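You operate a simulated robot arm through the tools that you are given. There is no shell and no other tool.

You are at the controls of a simulated robot arm. One attempt, no reset.

JOB
Clamp the dusty green sheet in the width jig, wipe it and lay it on the light panel.
Fine: close the jig slide on it first; wipe with the teal pad till no dust shows; pad back in its place, slide open again, no sheet marked. Set down upright: teal pad. What is to be rubbed or washed off counts as gone when no trace of it is left.

It is judged by the outcome, as a careful person would: the job done as asked, and still so three seconds after it is handed in. It fails if anything else is knocked over, pushed out of place, dropped, spilled or broken. Flat cloth is picked up by pressing the open fingertips on it (5 to 10 N) and closing them slowly along it; thin cloth reads only 2 to 8 mm in the jaws.

ROBOT AND FRAMES
A 6-joint arm with a two-finger parallel gripper, fixed in place. Base frame: the origin is at the foot of the arm, x ahead of it, y to its left, z up; the work surface is at about z = 880. Lengths are in mm, angles in rad, forces in N, time in s.
With the tool pointing down near the work surface it reaches from about 360 to 760 mm from the base axis. Its first joint turns from -1.152 to 1.152 rad. Payload 2.45 kg.
Tool frame: the origin (TCP) lies between the finger pads and is the grasp point; the fingertips stand 24 mm ahead of it; z points along the fingers, y is the line along which they close. Largest opening 68 mm; finger width 17, thickness 10; the body of the gripper, 40 by 70 mm, starts 41 mm behind the TCP.
Orientation is told as [roll, pitch, yaw] about the base's x, y, z axes, in that order, counted from this pose: with the fingers straight down and closing along the base's y, the tool's x points along the base's -x, its y along +y and its z along -z.

CONTROLS
- The arm moves only by the tool servo_tool. Its argument "steps" is a list that holds one entry, the list of rows, each a list of 7 numbers: the shift along the tool's x, y, z in mm, then the turn, a rotation vector about the tool's x, y, z in rad, then the opening, from 0 (shut) to 1 (fully open). In form: [[[x, y, z, rx, ry, rz, grip], ...]]. A call has 1 to 20 rows; each row is the pose to reach, as a shift and turn from the pose commanded when the call began, along the tool's axes at that moment. Each row takes 0.2 s and may step no farther than 50 mm and 0.15 rad from the row before; otherwise, or with a gripper value out of range, the whole call is refused. A pose out of reach is approached as far as the arm can. The call stops where the force on the tool passes 60 N (or 10 N more than at its start, if that is more) or the arm is blocked; 0.2 s more then pass. Each finger travels about 108 mm/s and halts on what it meets, pressing with about 34 N; the grip force reading is that of the motor and also rises with nothing between the fingers. The clock runs only during rows and for 0.2 s after the last one: add rows that repeat a pose to give the fingers time. It gives the time, the measured TCP pose, the force on the tool (base axes), the opening and the grip force at its end, in the units of the frame above (readings bear some noise), with the torque about the TCP (base axes, N m) and any sound that the robot's microphone picked up, and new pictures: "views" is both (left out), scene, wrist or none.
- Cameras (640 x 400 px; columns grow to the right, rows downward): "scene" is fixed at [177.6, 425.6, 1460.6]; the picture's right is [-0.59, -0.80, 0.00], its down [-0.55, 0.41, -0.73] and it looks along [0.58, -0.43, -0.69] (base axes); focal length 305 px, centre (320, 200). "wrist" rides on the gripper at [84, 11, -75] in the tool frame; the picture's right is [-0.13, 0.99, 0.00], its down [-0.60, -0.08, -0.79] and it looks along [-0.79, -0.10, 0.61] (tool axes); focal length 251 px, centre (320, 200).
- probe_pixels(camera, pixels): there is no depth. For up to 12 entries [column, row, z] of the newest picture of that camera ("zoom" is the newest enlarged one), the place [x, y] in the base frame at which the ray of that pixel passes the height z, good to about 2 mm, but the place of the scene camera against the robot may be out by one fixed shift of up to 18 mm in any direction. No time passes.
- close_up(camera, box): a new picture of the part [left, top, right, bottom] of that camera's present view, enlarged. No time passes.
- hand_in(): hands the job in; it is judged then, once.

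Open the gripper and draw the arm clear of the work before you hand the job in, unless the task says otherwise.

The tools are called after ">>>" as a command line: name --argument value ..., lists and objects as JSON in quotes. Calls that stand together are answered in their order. servo_tool: Moves the arm, as the interface text tells. Its arguments: {"type":"object","properties":{"steps":{"type":"array","items":{"type":"array","items":{"type":"array","items":{"type":"number"}}}},"views":{"type":"string","enum":["both","scene","wrist","none"]}},"required":["steps"]} The other tools are called the same way: probe_pixels (camera, pixels) gives the place at which the rays of pixels pass given heights; close_up (camera, box) takes an enlarged picture of a part of a camera's view; hand_in () hands the job in.

At the start:

```text
clock: 0.0
tool_pos: [402.7, 162.3, 1191.4]
orientation: [-0.001, 0.0, -0.002]
ft_force: [-0.8, 0.8, 0.0]
wrist_torque: [0.0, -0.01, -0.01]
opening: 67.9
gripper_force: 0.0
```

scene: 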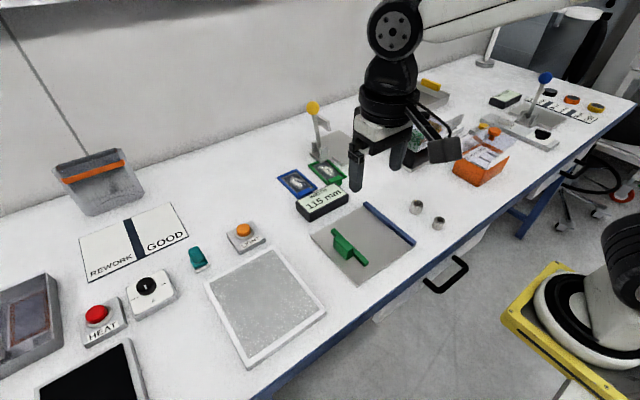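
wrist: 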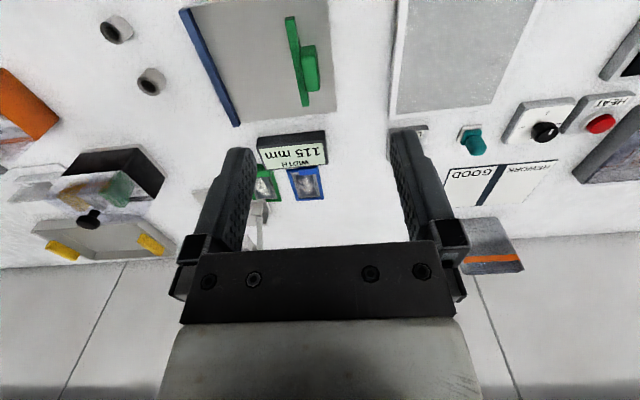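

I'll start by looking closely at the work areas: the jig near (360,240), the display near (320,200), the sheets near (310,175), and the panel near (265,305).

>>> close_up --camera "scene" --box '[260, 80, 460, 205]'

>>> close_up --camera "scene" --box '[280, 160, 440, 290]'

>>> close_up --camera "scene" --box '[60, 180, 340, 380]'

>>> close_up --camera "wrist" --box '[160, 0, 400, 220]'

>>> close_up --camera "scene" --box '[400, 60, 640, 200]'

```text
3.20 times, centred on (360, 142) of scene
```

zoom: 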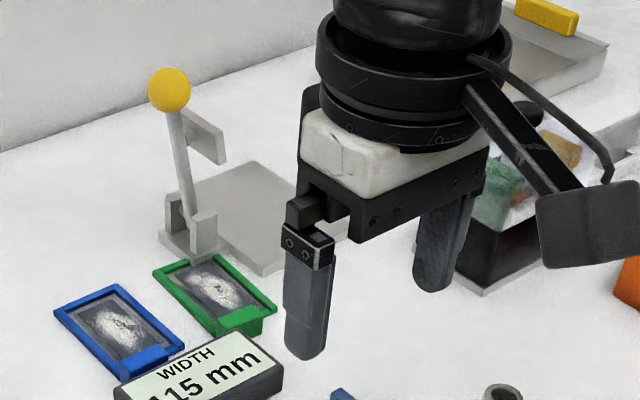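

```text
3.08 times, centred on (360, 225) of scene
```

zoom: 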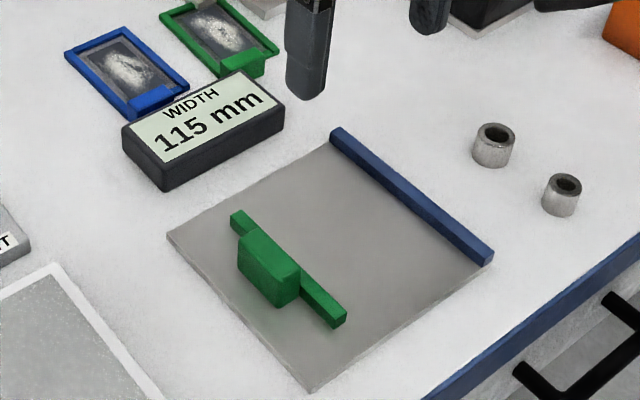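

```text
2.00 times, centred on (200, 280) of scene
```

zoom: 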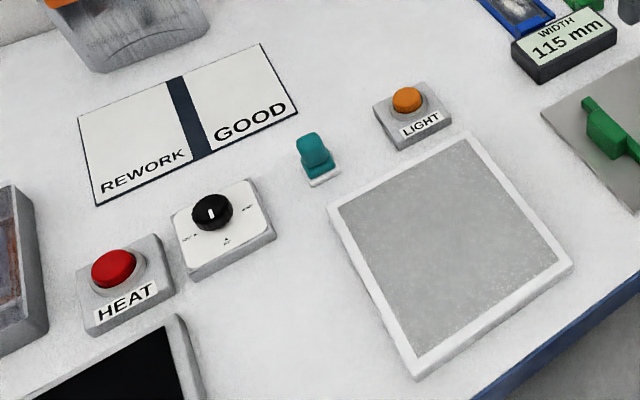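

```text
1.82 times, centred on (280, 110) of wrist
```

zoom: 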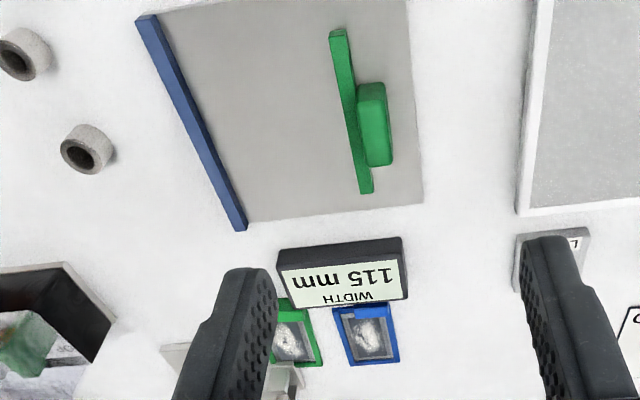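

```text
2.67 times, centred on (520, 130) of scene
```

zoom: 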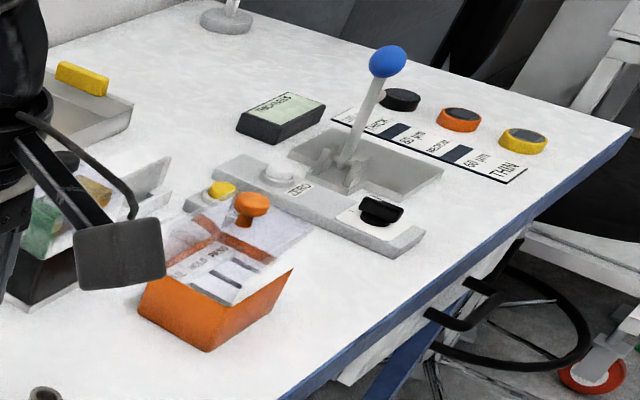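

The green and blue framed sheets sit behind the width display, and the teal pad stands at scene (198,258). I'll probe the wrist picture for approximate base positions.

>>> probe_pixels --camera "wrist" --pixels '[[185, 10, 890], [237, 125, 890], [290, 18, 900], [304, 106, 900], [310, 65, 910], [310, 185, 885], [268, 185, 885], [472, 140, 900], [395, 110, 885], [495, 105, 885], [293, 150, 900], [420, 132, 900]]'

>>> probe_pixels --camera "scene" --pixels '[[367, 206, 890], [413, 243, 890], [335, 232, 900], [367, 262, 900], [297, 183, 885], [327, 172, 885], [198, 258, 895], [205, 282, 885], [276, 250, 885], [326, 311, 885], [248, 366, 885], [243, 230, 900]]'

```text
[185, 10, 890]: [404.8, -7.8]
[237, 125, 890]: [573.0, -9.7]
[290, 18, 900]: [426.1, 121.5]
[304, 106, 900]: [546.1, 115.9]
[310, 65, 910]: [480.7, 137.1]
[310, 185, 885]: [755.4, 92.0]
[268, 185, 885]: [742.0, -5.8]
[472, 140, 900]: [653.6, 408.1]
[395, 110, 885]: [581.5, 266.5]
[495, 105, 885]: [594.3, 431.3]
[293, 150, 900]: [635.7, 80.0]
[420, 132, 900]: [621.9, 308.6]
```

```text
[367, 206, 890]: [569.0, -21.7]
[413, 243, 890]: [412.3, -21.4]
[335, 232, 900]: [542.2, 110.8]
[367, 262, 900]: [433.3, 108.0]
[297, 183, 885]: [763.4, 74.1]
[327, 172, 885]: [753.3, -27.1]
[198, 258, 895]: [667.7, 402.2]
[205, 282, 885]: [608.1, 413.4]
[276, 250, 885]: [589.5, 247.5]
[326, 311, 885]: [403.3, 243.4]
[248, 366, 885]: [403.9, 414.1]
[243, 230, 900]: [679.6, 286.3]
```

Green sheet is around (745,-10), jig fence near y≈-8, slide near y≈118. I'll move the arm over the jig to look at the sheets up close with the wrist camera.

>>> servo_tool --steps '[[[-25, -35, 10, 0, 0, 0, 1], [-50, -70, 20, 0, 0, 0, 1], [-80, -105, 40, 0, 0, 0, 1], [-110, -140, 60, 0, 0, 0, 1], [-140, -150, 80, 0, 0, 0, 1], [-140, -150, 80, 0, 0, 0, 1]]]'

```text
refused: row 3 steps farther than a row can; nothing moved
```

Row 3 was slightly over 50 mm; I'll use smaller increments.

>>> servo_tool --steps '[[[-25, -30, 10, 0, 0, 0, 1], [-50, -60, 25, 0, 0, 0, 1], [-75, -90, 40, 0, 0, 0, 1], [-100, -120, 55, 0, 0, 0, 1], [-125, -140, 70, 0, 0, 0, 1], [-140, -150, 80, 0, 0, 0, 1], [-140, -150, 80, 0, 0, 0, 1]]]'

```text
clock: 1.6
tool_pos: [547.8, 14.1, 1109.5]
orientation: [0.0, 0.0, 0.0]
ft_force: [-0.5, -0.9, -0.1]
wrist_torque: [0.0, 0.0, 0.01]
opening: 68.1
gripper_force: 0.0
```

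scene: 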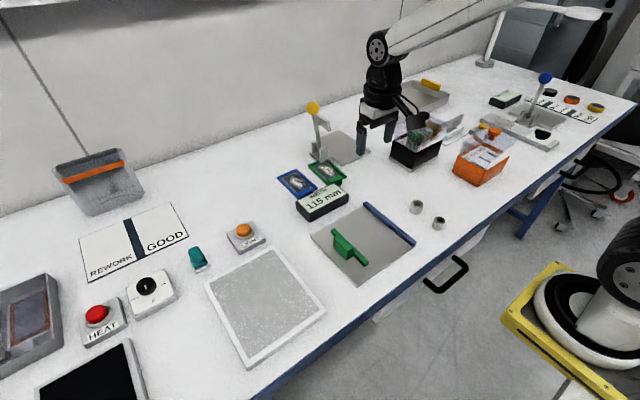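
wrist: 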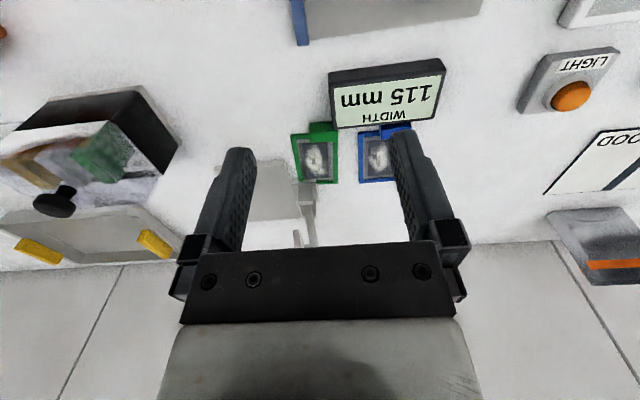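

The sheets are now at wrist (317,157) and (380,157). Zooming and probing them.

>>> close_up --camera "wrist" --box '[240, 50, 460, 190]'

>>> probe_pixels --camera "wrist" --pixels '[[292, 135, 885], [300, 182, 885], [338, 182, 885], [336, 132, 885], [310, 122, 890], [336, 122, 890], [359, 133, 885], [361, 182, 885], [335, 127, 900], [440, 125, 900], [330, 75, 900], [444, 60, 900]]'

```text
2.86 times, centred on (350, 120) of wrist
```

zoom: 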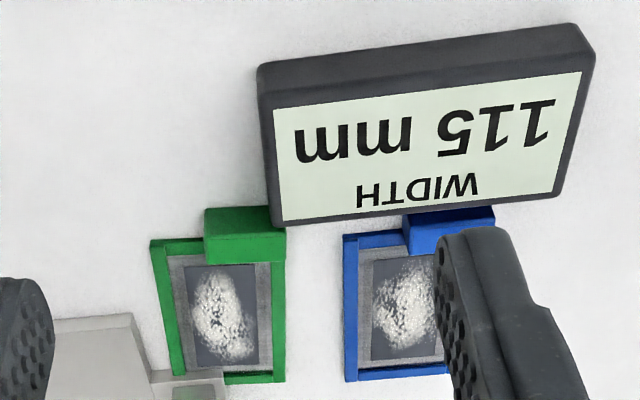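

```text
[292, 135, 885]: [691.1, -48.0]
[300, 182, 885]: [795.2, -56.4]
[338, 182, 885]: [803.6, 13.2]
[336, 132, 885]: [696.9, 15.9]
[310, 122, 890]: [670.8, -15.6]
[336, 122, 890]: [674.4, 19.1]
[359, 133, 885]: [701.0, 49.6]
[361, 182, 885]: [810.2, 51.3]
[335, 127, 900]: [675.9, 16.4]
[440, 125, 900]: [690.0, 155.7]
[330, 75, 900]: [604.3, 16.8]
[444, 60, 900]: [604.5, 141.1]
```

I'll probe the yellow lever's location for clearance, then descend closer to the green sheet.

>>> probe_pixels --camera "scene" --pixels '[[318, 157, 885], [313, 107, 1000], [313, 107, 1040], [340, 164, 885], [365, 150, 885], [300, 210, 900], [349, 188, 910], [337, 180, 890]]'

>>> servo_tool --steps '[[[-20, -15, 20, 0, 0, 0, 1], [-40, -25, 45, 0, 0, 0, 1], [-60, -30, 75, 0, 0, 0, 1], [-70, -30, 100, 0, 0, 0, 1], [-70, -30, 100, 0, 0, 0, 1]]]'

```text
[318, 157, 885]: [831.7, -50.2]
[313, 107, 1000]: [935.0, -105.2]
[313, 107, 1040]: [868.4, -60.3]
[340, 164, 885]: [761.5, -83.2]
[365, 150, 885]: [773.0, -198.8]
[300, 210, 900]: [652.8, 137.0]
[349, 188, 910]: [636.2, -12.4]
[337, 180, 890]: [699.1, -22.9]
```

```text
clock: 2.8
tool_pos: [615.8, -15.5, 1013.9]
orientation: [0.001, -0.001, 0.0]
ft_force: [-0.3, -0.4, 0.2]
wrist_torque: [0.03, 0.03, -0.01]
opening: 67.9
gripper_force: 0.0
```

scene: 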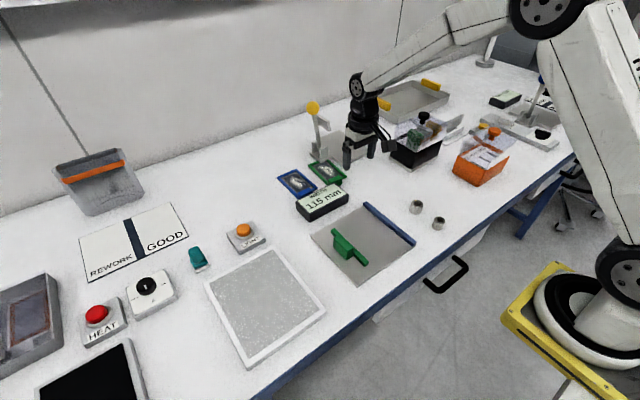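
wrist: 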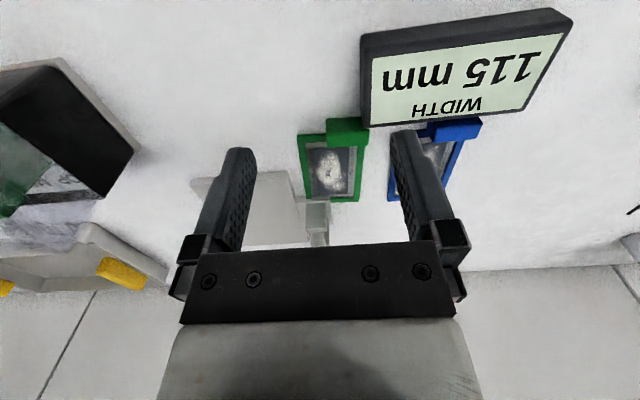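

>>> close_up --camera "wrist" --box '[260, 90, 420, 210]'

>>> close_up --camera "scene" --box '[270, 145, 370, 225]'

```text
3.33 times, centred on (340, 150) of wrist
```

zoom: 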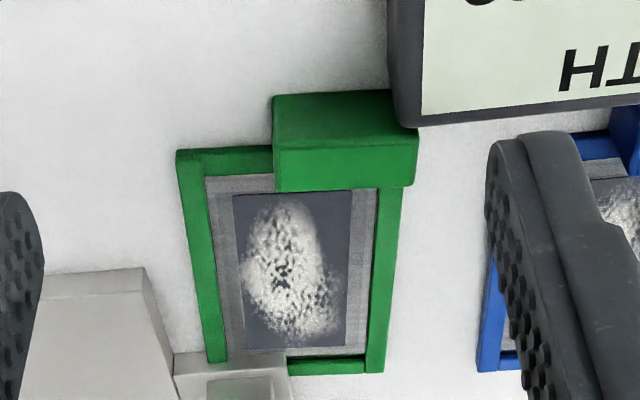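

```text
5.00 times, centred on (320, 185) of scene
```

zoom: 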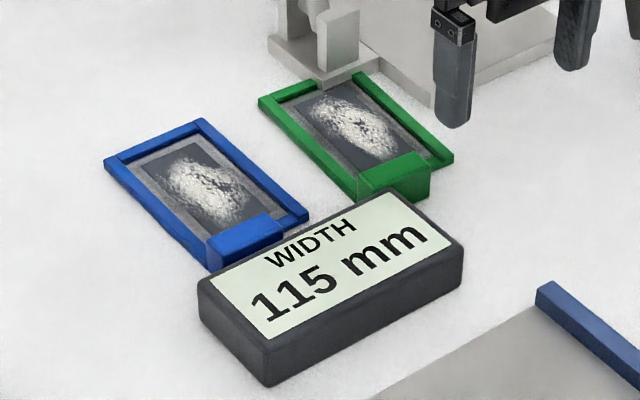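

The green sheet is a frame with a raised grip tab on its near edge, next to the display's far right corner. I'll probe tab, frame and display corners at plausible heights.

>>> close_up --camera "wrist" --box '[260, 90, 420, 210]'

>>> probe_pixels --camera "zoom" --pixels '[[272, 97, 880], [388, 90, 880], [273, 150, 895], [273, 150, 900], [418, 128, 895], [418, 128, 900], [275, 192, 900], [413, 185, 900], [178, 150, 885], [210, 362, 885], [383, 372, 885], [403, 185, 885]]'

>>> probe_pixels --camera "wrist" --pixels '[[365, 122, 900], [365, 122, 905], [365, 122, 910], [361, 35, 880], [372, 62, 905], [520, 107, 905], [555, 10, 880], [573, 22, 905]]'

```text
3.33 times, centred on (340, 150) of wrist
```

zoom: 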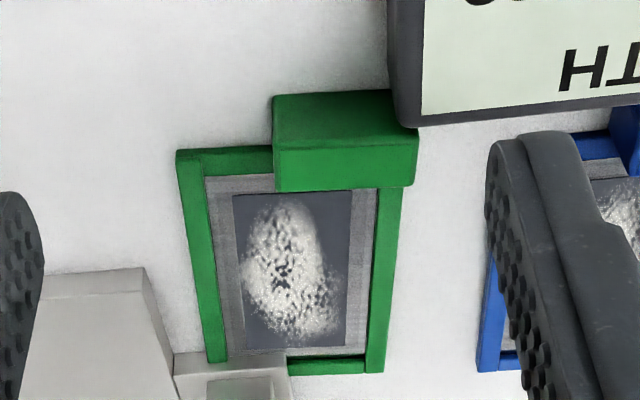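

```text
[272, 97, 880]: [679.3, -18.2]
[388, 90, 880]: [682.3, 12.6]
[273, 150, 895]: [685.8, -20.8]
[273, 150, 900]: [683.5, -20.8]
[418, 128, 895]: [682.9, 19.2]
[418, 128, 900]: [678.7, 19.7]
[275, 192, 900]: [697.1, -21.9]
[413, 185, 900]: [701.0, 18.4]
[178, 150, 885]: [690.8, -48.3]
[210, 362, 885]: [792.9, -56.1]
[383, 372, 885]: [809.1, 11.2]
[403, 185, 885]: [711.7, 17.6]
```

```text
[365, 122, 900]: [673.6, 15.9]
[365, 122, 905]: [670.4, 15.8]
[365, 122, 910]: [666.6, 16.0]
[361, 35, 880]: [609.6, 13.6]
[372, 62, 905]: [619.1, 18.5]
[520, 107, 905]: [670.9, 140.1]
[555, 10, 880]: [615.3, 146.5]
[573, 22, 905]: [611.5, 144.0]
```

Estimates: tab at roughly x 676–692, y −18…21, top near z 904; sheet is yawed about −0.07. I'll move lower and closer for better measurement before gripping.

>>> servo_tool --steps '[[[-10, 8, 20, 0, 0, 0, 1], [-20, 17, 45, 0, 0, 0, 1], [-20, 17, 60, 0, 0, 0, 1], [-20, 17, 60, 0, 0, 0, 1]]]' --views "wrist"

>>> close_up --camera "wrist" --box '[220, 60, 412, 180]'

```text
clock: 3.8
tool_pos: [635.7, -0.3, 950.6]
orientation: [0.0, -0.002, -0.001]
ft_force: [0.6, -1.1, 0.0]
wrist_torque: [0.01, -0.02, 0.0]
opening: 68.0
gripper_force: 0.1
```

wrist: 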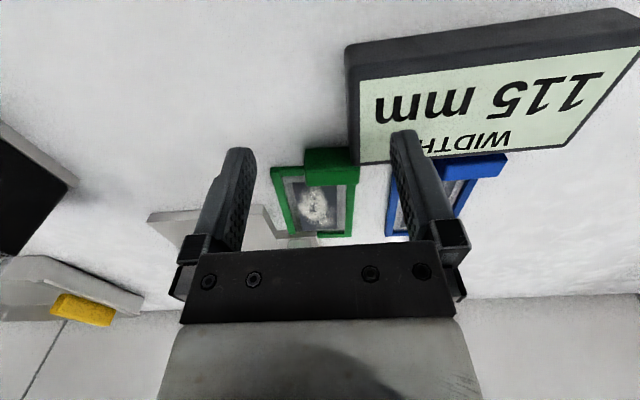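

```text
3.33 times, centred on (316, 120) of wrist
```

zoom: 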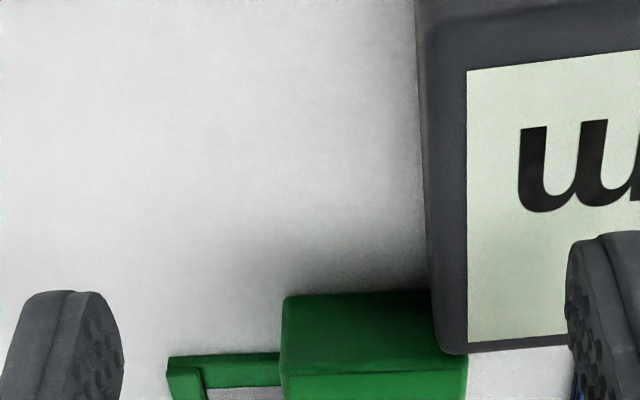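

>>> close_up --camera "wrist" --box '[250, 130, 410, 245]'

>>> probe_pixels --camera "wrist" --pixels '[[305, 149, 880], [305, 170, 904], [306, 177, 904], [359, 165, 904], [271, 167, 888], [272, 171, 880], [353, 237, 888], [288, 237, 888], [355, 185, 888], [350, 163, 905], [505, 152, 905], [362, 92, 905]]'

```text
3.48 times, centred on (330, 188) of wrist
```

zoom: 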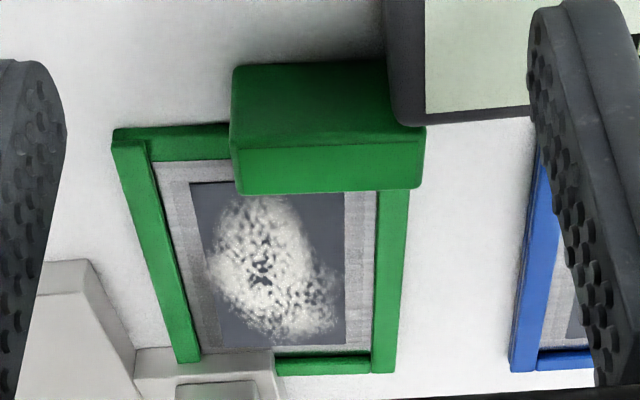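

```text
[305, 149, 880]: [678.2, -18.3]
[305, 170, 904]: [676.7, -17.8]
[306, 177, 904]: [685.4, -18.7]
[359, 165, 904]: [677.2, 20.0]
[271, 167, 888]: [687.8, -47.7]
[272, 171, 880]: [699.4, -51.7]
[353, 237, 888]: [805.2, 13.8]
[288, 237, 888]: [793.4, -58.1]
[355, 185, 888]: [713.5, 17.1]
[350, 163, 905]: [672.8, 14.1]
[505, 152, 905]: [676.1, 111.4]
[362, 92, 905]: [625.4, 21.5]
```

Refining tab-top corners from the closer zoom.

>>> probe_pixels --camera "zoom" --pixels '[[233, 66, 880], [233, 149, 904], [233, 149, 900], [238, 194, 904], [238, 194, 900], [420, 187, 904], [425, 142, 904], [113, 130, 886], [118, 148, 886], [176, 362, 886], [395, 372, 886], [410, 190, 886]]'

>>> probe_pixels --camera "zoom" --pixels '[[390, 0, 905], [390, 95, 880], [397, 123, 905], [425, 113, 905], [528, 107, 905], [395, 123, 910], [190, 183, 884], [345, 192, 884], [345, 345, 884], [222, 347, 884]]'

```text
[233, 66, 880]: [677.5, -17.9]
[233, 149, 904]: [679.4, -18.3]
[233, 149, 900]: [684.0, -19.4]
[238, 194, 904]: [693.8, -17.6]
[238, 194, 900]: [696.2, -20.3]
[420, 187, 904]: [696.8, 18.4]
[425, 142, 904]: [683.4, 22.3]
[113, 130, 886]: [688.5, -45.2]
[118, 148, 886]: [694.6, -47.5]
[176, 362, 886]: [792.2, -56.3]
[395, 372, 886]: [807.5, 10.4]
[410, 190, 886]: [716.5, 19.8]
```

```text
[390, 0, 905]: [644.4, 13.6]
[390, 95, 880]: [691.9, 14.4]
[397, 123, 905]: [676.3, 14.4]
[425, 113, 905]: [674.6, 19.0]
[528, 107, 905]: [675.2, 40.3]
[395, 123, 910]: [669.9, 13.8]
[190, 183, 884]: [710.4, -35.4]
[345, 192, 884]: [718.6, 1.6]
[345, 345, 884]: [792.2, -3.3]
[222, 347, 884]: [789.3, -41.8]
```

Something grey near the lever seems to overlap the sheet's far-left corner, so I'll check that closely before lifting anything.

>>> close_up --camera "scene" --box '[300, 95, 370, 190]'

>>> close_up --camera "wrist" --box '[140, 190, 360, 250]'

```text
4.21 times, centred on (335, 142) of scene
```

zoom: 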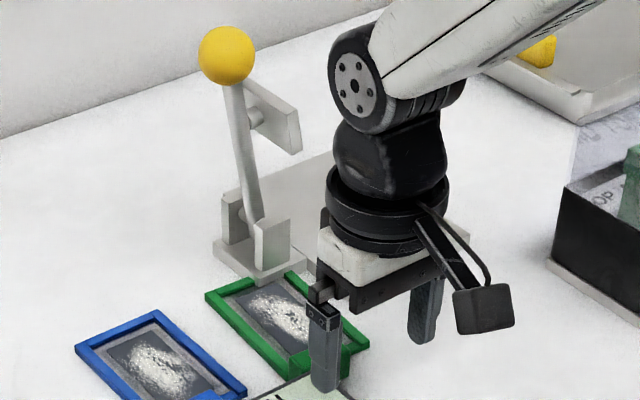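

```text
2.91 times, centred on (250, 220) of wrist
```

zoom: 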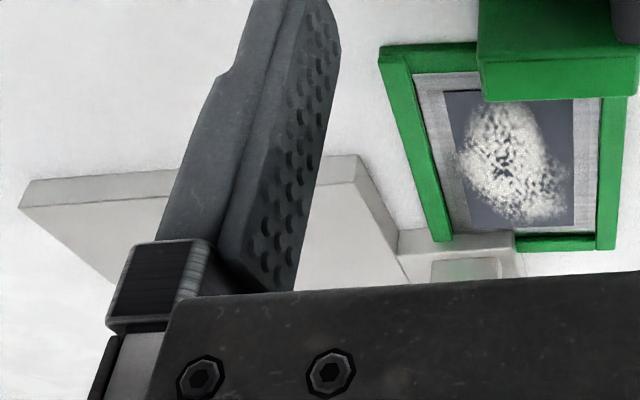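

>>> probe_pixels --camera "wrist" --pixels '[[277, 230, 880], [316, 231, 880], [277, 230, 890], [316, 231, 890], [290, 234, 886], [353, 237, 880], [353, 233, 886], [353, 237, 886], [277, 238, 890], [320, 236, 890], [298, 182, 880], [265, 173, 880]]'

>>> probe_pixels --camera "zoom" --pixels '[[397, 230, 880], [513, 232, 880], [397, 258, 890], [520, 275, 890], [440, 240, 885], [615, 248, 885], [380, 48, 885], [638, 95, 885], [355, 155, 880], [400, 280, 880]]'

```text
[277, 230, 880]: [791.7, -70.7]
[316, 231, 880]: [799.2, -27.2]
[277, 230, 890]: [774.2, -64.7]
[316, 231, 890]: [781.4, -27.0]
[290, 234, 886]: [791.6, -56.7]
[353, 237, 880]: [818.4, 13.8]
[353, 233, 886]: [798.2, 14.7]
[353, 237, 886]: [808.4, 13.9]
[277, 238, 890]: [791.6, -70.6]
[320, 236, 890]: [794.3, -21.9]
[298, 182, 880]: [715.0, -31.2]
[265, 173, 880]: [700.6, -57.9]
```

```text
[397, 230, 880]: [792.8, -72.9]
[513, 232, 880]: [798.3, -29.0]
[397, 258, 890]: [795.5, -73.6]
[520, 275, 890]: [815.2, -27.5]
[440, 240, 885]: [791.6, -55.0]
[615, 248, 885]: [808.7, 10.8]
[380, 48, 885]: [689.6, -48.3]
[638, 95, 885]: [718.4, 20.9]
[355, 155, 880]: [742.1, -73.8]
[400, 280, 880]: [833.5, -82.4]
```

The lever base just abuts the sheet's far-left edge (x≈796), not clearly above it. I'll go to pre-grasp over the tab centre (~688, 1) with yaw −0.08 and check.

>>> servo_tool --steps '[[[-25, 0.5, 0, 0, 0, 0.04, 0.85], [-52.5, 1.5, 0, 0, 0, 0.08, 0.85], [-52.5, 1.5, 8, 0, 0, 0.08, 0.85], [-52.5, 1.5, 8, 0, 0, 0.08, 0.85]]]'

>>> close_up --camera "scene" --box '[280, 145, 370, 215]'

>>> close_up --camera "wrist" --box '[200, 120, 440, 250]'

```text
clock: 4.8
tool_pos: [689.0, -1.0, 941.7]
orientation: [0.001, 0.0, -0.08]
ft_force: [0.4, 0.7, 0.5]
wrist_torque: [0.04, 0.0, -0.02]
opening: 57.7
gripper_force: 0.1
```

scene: 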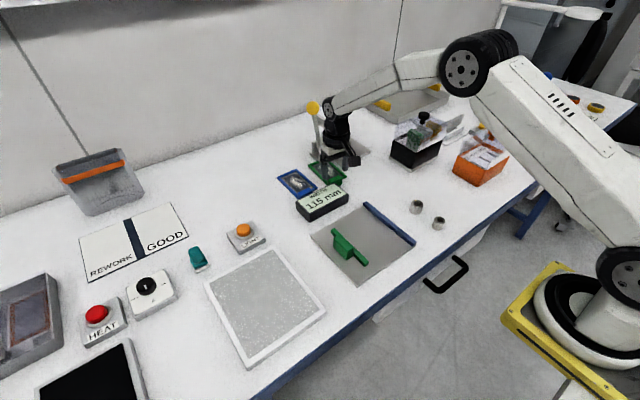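
wrist: 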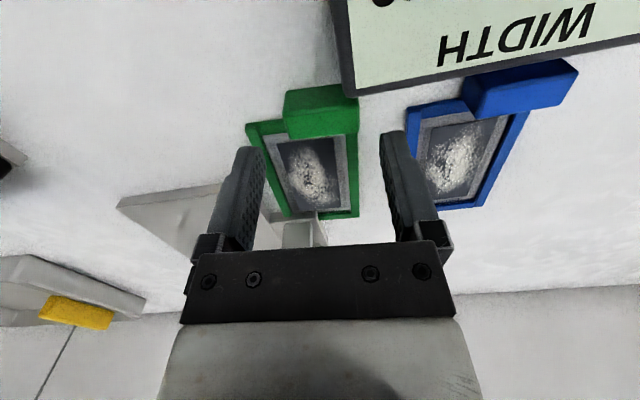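

```text
5.71 times, centred on (325, 180) of scene
```

zoom: 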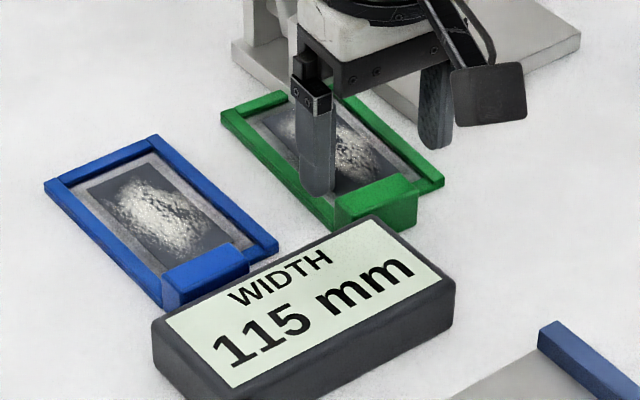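

```text
2.67 times, centred on (320, 185) of wrist
```

zoom: 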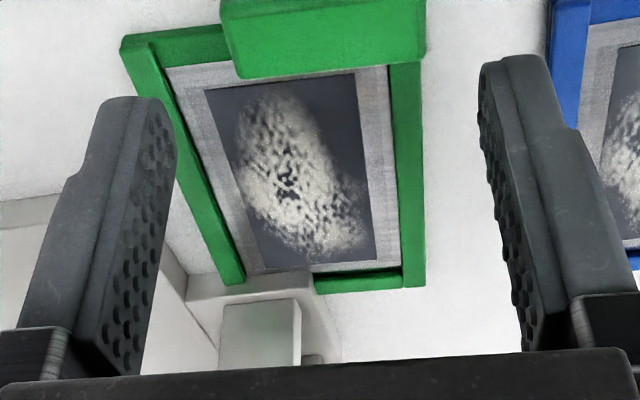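

>>> probe_pixels --camera "wrist" --pixels '[[286, 90, 880], [287, 118, 904], [291, 140, 904], [358, 133, 904], [356, 97, 904], [247, 124, 886], [358, 216, 886], [288, 215, 886], [346, 97, 905], [250, 150, 918], [392, 135, 918]]'

>>> close_up --camera "wrist" --box '[230, 70, 390, 170]'

```text
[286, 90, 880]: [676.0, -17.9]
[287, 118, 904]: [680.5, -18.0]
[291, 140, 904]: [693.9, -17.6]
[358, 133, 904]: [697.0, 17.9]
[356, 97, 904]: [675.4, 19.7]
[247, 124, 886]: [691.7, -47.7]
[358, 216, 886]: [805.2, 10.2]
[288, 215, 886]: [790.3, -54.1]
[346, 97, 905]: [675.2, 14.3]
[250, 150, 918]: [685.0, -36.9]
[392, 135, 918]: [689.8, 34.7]
```

```text
4.00 times, centred on (310, 120) of wrist
```

zoom: 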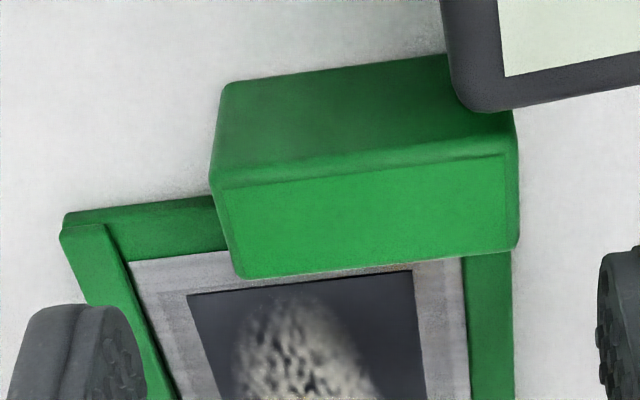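

The tab centre is about (687.5, 0.5) and the fingers at (250,150)/(392,135) straddle it well. Descend to TCP z≈915 (tips ~891, above the frame) with no contact expected.

>>> servo_tool --steps '[[[0, 1.5, 10, 0, 0, 0, 0.85], [0, 1.5, 20, 0, 0, 0, 0.85], [0, 1.5, 26, 0, 0, 0, 0.85], [0, 1.5, 26, 0, 0, 0, 0.85]]]' --views "wrist"

>>> close_up --camera "wrist" --box '[200, 90, 440, 240]'

```text
clock: 5.8
tool_pos: [687.6, 4.2, 915.8]
orientation: [-0.001, 0.0, -0.08]
ft_force: [0.6, -0.3, 0.0]
wrist_torque: [0.01, 0.0, -0.01]
opening: 58.0
gripper_force: 0.0
```

wrist: 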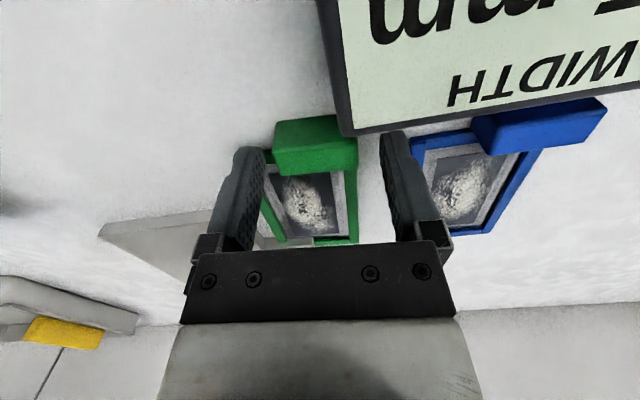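

```text
2.67 times, centred on (320, 165) of wrist
```

zoom: 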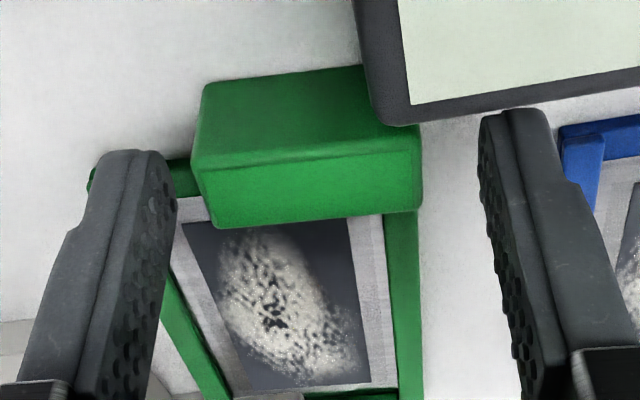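

No contact at depth. The fingers sit about 3.5 mm too far to +y relative to the tab (gaps 26 vs 63 px), so I shift −3.5 mm in y and close gradually.

>>> servo_tool --steps '[[[0, -3.5, 0, 0, 0, 0, 0.85], [0, -3.5, 0, 0, 0, 0, 0.75], [0, -3.5, 0, 0, 0, 0, 0.68], [0, -3.5, 0, 0, 0, 0, 0.63], [0, -3.5, 0, 0, 0, 0, 0.6], [0, -3.5, 0, 0, 0, 0, 0.57], [0, -3.5, 0, 0, 0, 0, 0.54], [0, -3.5, 0, 0, 0, 0, 0.45], [0, -3.5, 0, 0, 0, 0, 0.4], [0, -3.5, 0, 0, 0, 0, 0.4]]]'

>>> close_up --camera "wrist" --box '[200, 90, 440, 240]'

```text
clock: 8.0
tool_pos: [686.3, -1.2, 917.1]
orientation: [0.0, 0.0, -0.081]
ft_force: [-0.4, 1.1, 0.0]
wrist_torque: [-0.02, 0.02, 0.02]
opening: 38.9
gripper_force: 34.1
```

scene: 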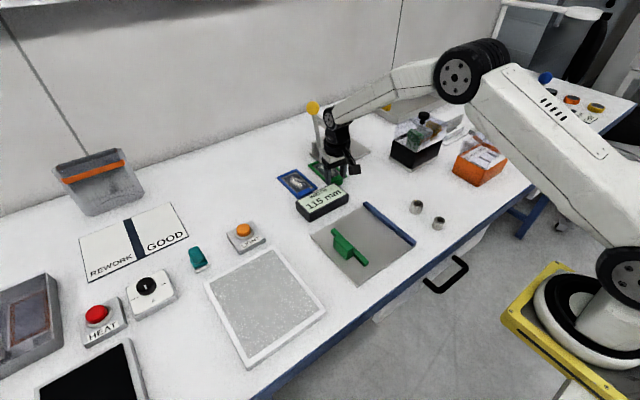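
wrist: 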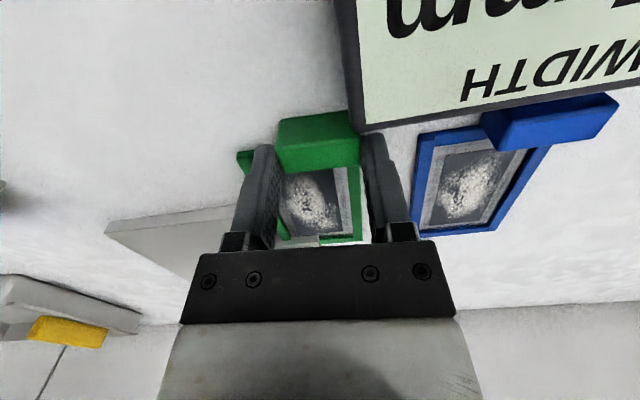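

```text
2.67 times, centred on (320, 165) of wrist
```

zoom: 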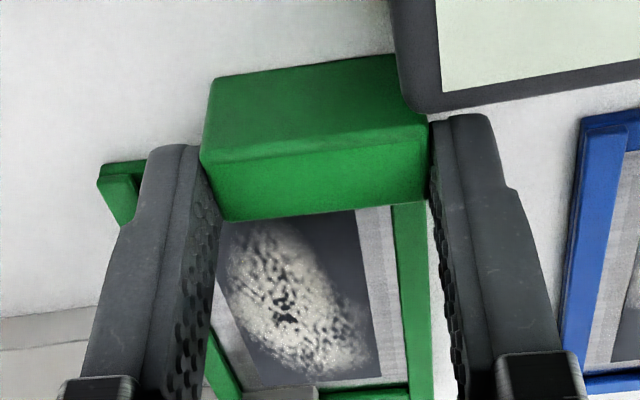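

Tab is gripped at 38.9 mm. I lift slowly and watch forces for any snag under the lever base.

>>> servo_tool --steps '[[[0, -3.5, -1, 0, 0, 0, 0.4], [0, -3.5, -3, 0, 0, 0, 0.4], [0, -3.5, -6, 0, 0, 0, 0.4], [0, -3.5, -6, 0, 0, 0, 0.4]]]'

>>> close_up --camera "scene" --box '[280, 95, 380, 215]'

>>> close_up --camera "wrist" --box '[200, 90, 440, 240]'

```text
clock: 9.0
tool_pos: [688.2, -4.1, 923.6]
orientation: [0.0, 0.002, -0.082]
ft_force: [0.3, 0.4, 0.0]
wrist_torque: [0.02, 0.04, -0.01]
opening: 39.1
gripper_force: 34.2
```

scene: 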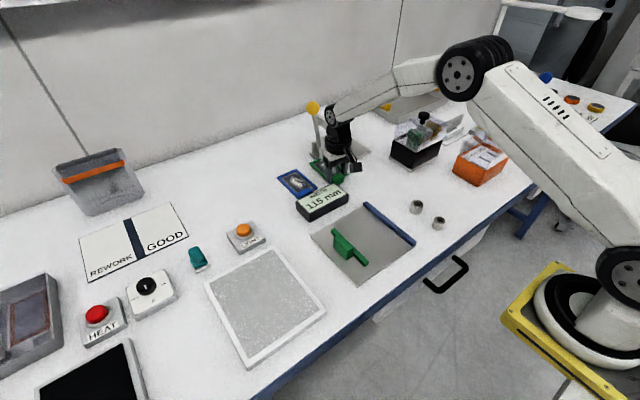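
wrist: 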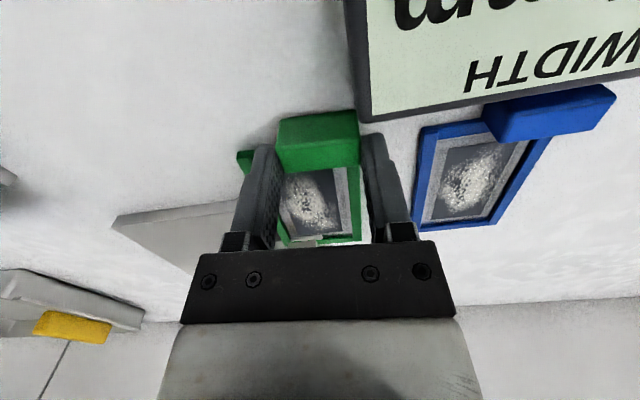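

```text
3.33 times, centred on (330, 155) of scene
```

zoom: 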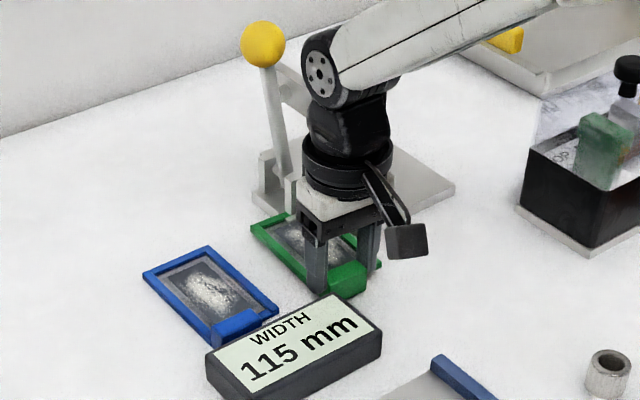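

```text
2.67 times, centred on (320, 165) of wrist
```

zoom: 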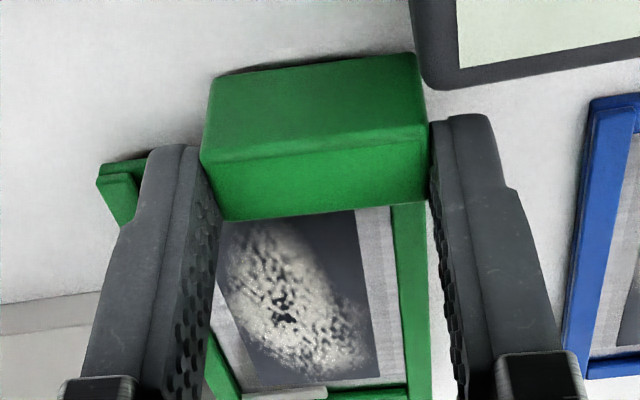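

Sheet is rising freely with no load. Continue lifting with a slight 2 mm retreat from the lever.

>>> servo_tool --steps '[[[1, 0, -6, 0, 0, 0, 0.4], [2, 0, -14, 0, 0, 0, 0.4], [2, 0, -24, 0, 0, 0, 0.4], [2, 0, -36, 0, 0, 0, 0.4], [4, 0, -50, 0, 0, 0, 0.4], [8, 0, -66, 0, 0, 0, 0.4], [16, 0, -82, 0, 0, 0, 0.4], [16, 0, -82, 0, 0, 0, 0.4]]]'

>>> close_up --camera "scene" --box '[280, 95, 380, 215]'

>>> close_up --camera "wrist" --box '[200, 90, 440, 240]'

```text
clock: 10.8
tool_pos: [671.0, -4.0, 1005.6]
orientation: [0.001, 0.0, -0.08]
ft_force: [0.2, -0.5, -0.3]
wrist_torque: [0.04, 0.02, -0.01]
opening: 38.9
gripper_force: 34.4
```

scene: 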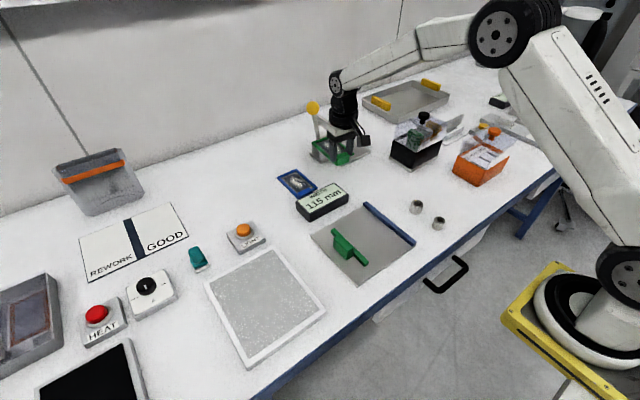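
wrist: 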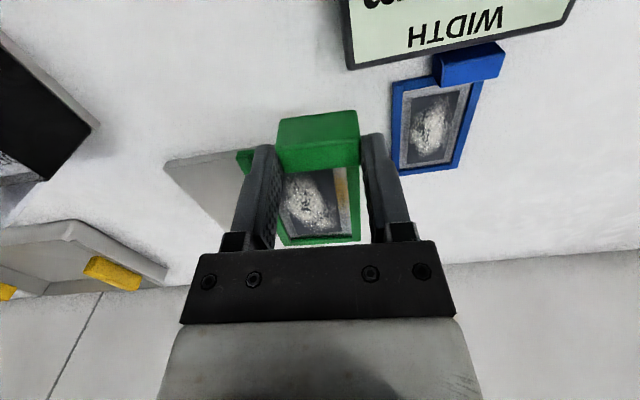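

```text
3.33 times, centred on (330, 155) of scene
```

zoom: 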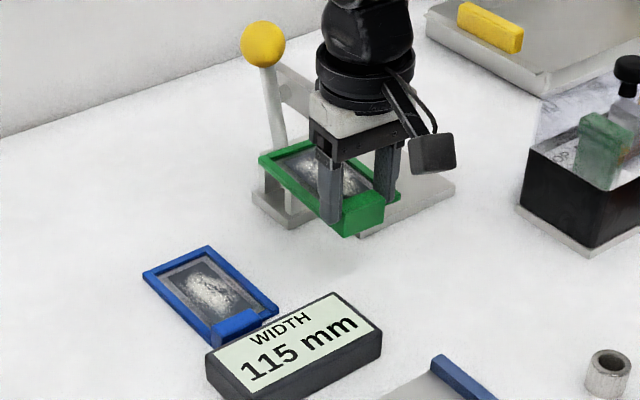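

```text
2.67 times, centred on (320, 165) of wrist
```

zoom: 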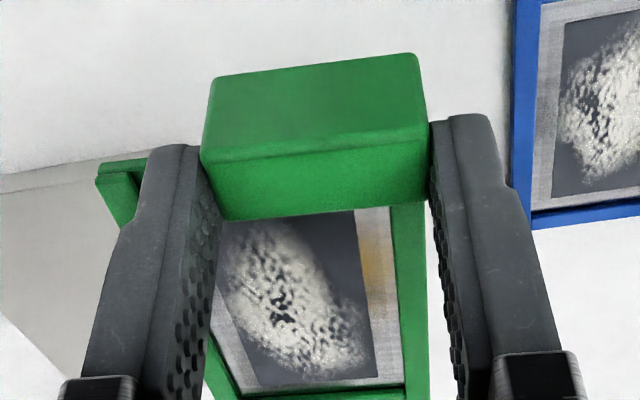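

Sheet is held level and clear. Now move up and back over the jig (yaw to 0) to view the jig with the wrist camera.

>>> servo_tool --steps '[[[15, 2, -12, 0, 0, -0.005, 0.4], [45, 7, -30, 0, 0, -0.015, 0.4], [80, 13, -50, 0, 0, -0.025, 0.4], [115, 20, -70, 0, 0, -0.035, 0.4], [150, 26, -90, 0, 0, -0.045, 0.4], [185, 32, -110, 0, 0, -0.055, 0.4], [220, 38, -130, 0, 0, -0.065, 0.4], [245, 42, -141, 0, 0, -0.075, 0.4], [255, 43.7, -145, 0, 0, -0.08, 0.4], [255, 43.7, -145, 0, 0, -0.08, 0.4]]]'

>>> close_up --camera "scene" --box '[280, 100, 440, 280]'

>>> close_up --camera "wrist" --box '[160, 0, 480, 200]'

```text
clock: 13.0
tool_pos: [420.3, 62.7, 1149.6]
orientation: [-0.001, -0.001, -0.001]
ft_force: [0.1, 0.2, 0.1]
wrist_torque: [0.03, 0.03, 0.0]
opening: 39.1
gripper_force: 33.4
```

scene: 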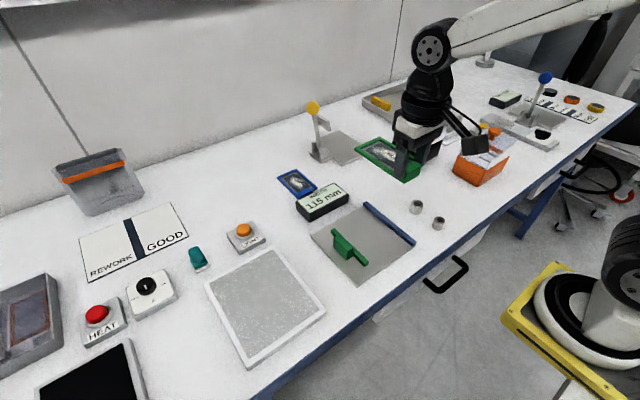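
wrist: 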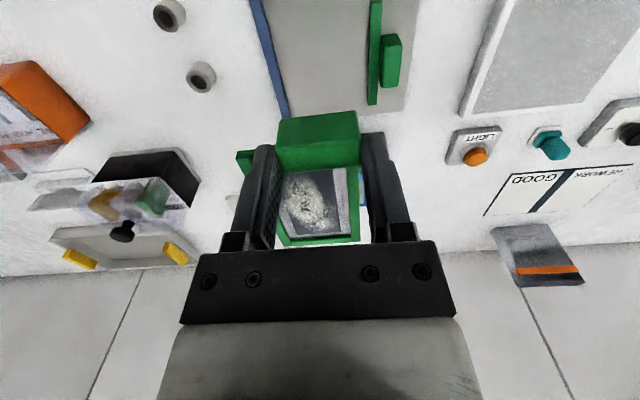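

```text
2.22 times, centred on (360, 190) of scene
```

zoom: 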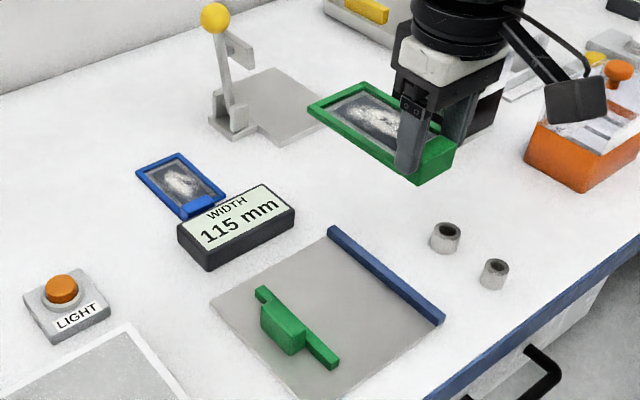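

```text
2.00 times, centred on (320, 100) of wrist
```

zoom: 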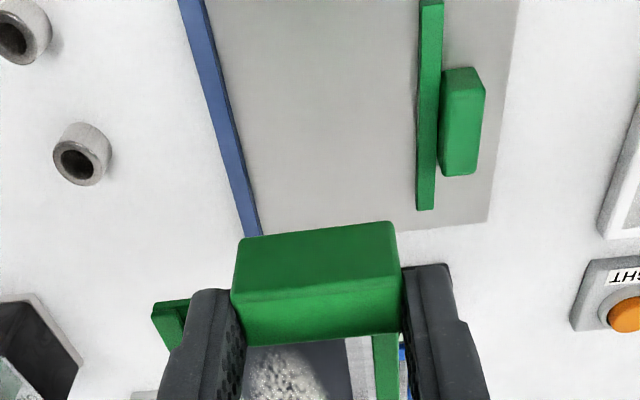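

Probing fence, slide and plate edges from this overhead wrist view.

>>> probe_pixels --camera "zoom" --pixels '[[180, 0, 890], [206, 0, 885], [242, 235, 890], [261, 234, 885], [420, 0, 885], [417, 208, 885], [420, 0, 895], [417, 208, 895], [443, 0, 895], [434, 210, 895], [486, 220, 882], [520, 0, 882]]'

>>> probe_pixels --camera "zoom" --pixels '[[440, 173, 885], [477, 175, 885], [442, 70, 910], [485, 80, 910], [440, 160, 910], [478, 160, 910], [484, 95, 900], [610, 228, 885]]'

>>> close_up --camera "wrist" --box '[230, 0, 430, 125]'

>>> close_up --camera "scene" --box '[300, 195, 430, 290]'

```text
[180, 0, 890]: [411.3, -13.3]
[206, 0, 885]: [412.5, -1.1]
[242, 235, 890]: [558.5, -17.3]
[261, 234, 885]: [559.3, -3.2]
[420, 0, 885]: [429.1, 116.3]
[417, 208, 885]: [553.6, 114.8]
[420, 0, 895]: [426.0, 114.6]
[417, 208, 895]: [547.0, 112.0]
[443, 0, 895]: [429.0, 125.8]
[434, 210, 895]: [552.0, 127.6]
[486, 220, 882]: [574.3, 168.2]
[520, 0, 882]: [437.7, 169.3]
```

```text
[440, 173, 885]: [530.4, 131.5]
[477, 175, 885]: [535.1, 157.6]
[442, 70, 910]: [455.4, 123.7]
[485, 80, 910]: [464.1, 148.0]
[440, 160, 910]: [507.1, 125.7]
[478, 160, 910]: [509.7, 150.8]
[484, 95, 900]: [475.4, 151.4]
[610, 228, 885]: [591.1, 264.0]
```

```text
3.20 times, centred on (330, 62) of wrist
```

zoom: 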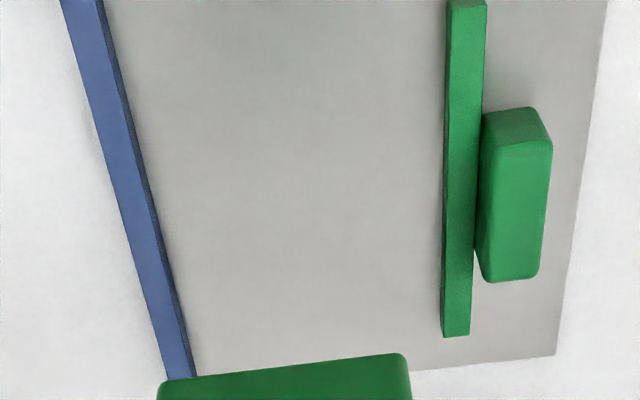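

```text
4.21 times, centred on (365, 242) of scene
```

zoom: 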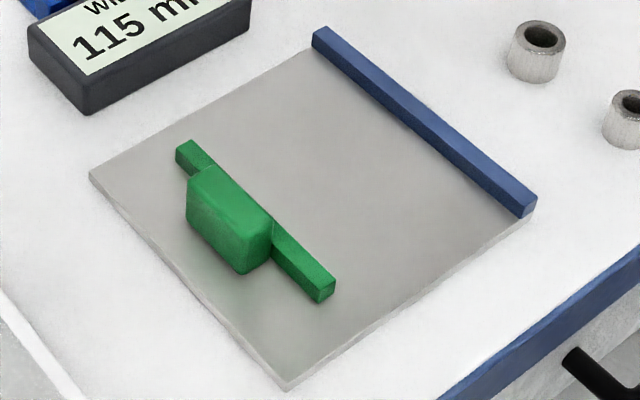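

Jig: fence inner face y≈−2, slide face y≈113, slide bar x 426–547, handle block around (483,138). Now measure the held sheet's corners relative to the tool.

>>> close_up --camera "wrist" --box '[220, 100, 420, 250]'

>>> probe_pixels --camera "zoom" --pixels '[[62, 230, 1120], [320, 200, 1120]]'

```text
2.67 times, centred on (320, 175) of wrist
```

zoom: 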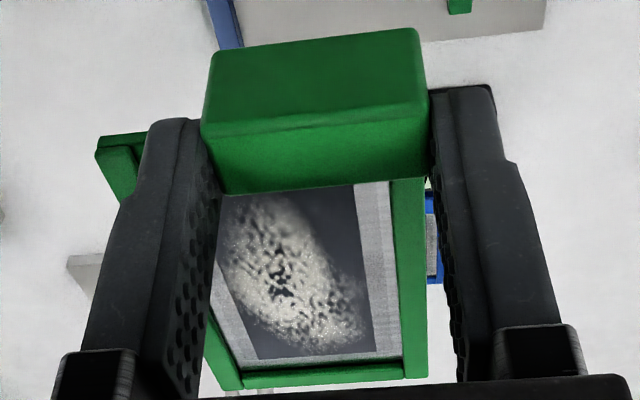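

```text
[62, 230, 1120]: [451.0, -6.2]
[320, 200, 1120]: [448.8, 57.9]
```

>>> probe_pixels --camera "zoom" --pixels '[[97, 140, 1120], [97, 155, 1120], [242, 388, 1120], [428, 376, 1120], [400, 360, 1120], [392, 185, 1120], [428, 190, 1120], [210, 52, 1114], [203, 135, 1137], [425, 112, 1137], [225, 193, 1137], [427, 180, 1137]]'

>>> probe_pixels --camera "zoom" --pixels '[[220, 200, 1117], [352, 185, 1117], [375, 352, 1117], [255, 358, 1117], [388, 182, 1117], [403, 355, 1117], [240, 365, 1117]]'

```text
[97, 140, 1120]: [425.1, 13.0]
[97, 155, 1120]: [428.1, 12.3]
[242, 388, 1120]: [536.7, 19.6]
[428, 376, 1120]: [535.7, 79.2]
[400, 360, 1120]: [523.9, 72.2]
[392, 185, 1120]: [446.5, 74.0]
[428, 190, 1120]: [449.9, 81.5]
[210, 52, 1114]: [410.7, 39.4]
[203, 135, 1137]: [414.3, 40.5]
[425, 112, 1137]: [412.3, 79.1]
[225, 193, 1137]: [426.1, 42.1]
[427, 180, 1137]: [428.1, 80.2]
```

```text
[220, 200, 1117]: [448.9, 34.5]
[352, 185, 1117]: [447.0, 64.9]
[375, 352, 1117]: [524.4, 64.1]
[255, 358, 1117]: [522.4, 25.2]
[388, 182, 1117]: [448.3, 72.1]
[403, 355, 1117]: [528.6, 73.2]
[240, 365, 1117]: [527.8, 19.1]
```

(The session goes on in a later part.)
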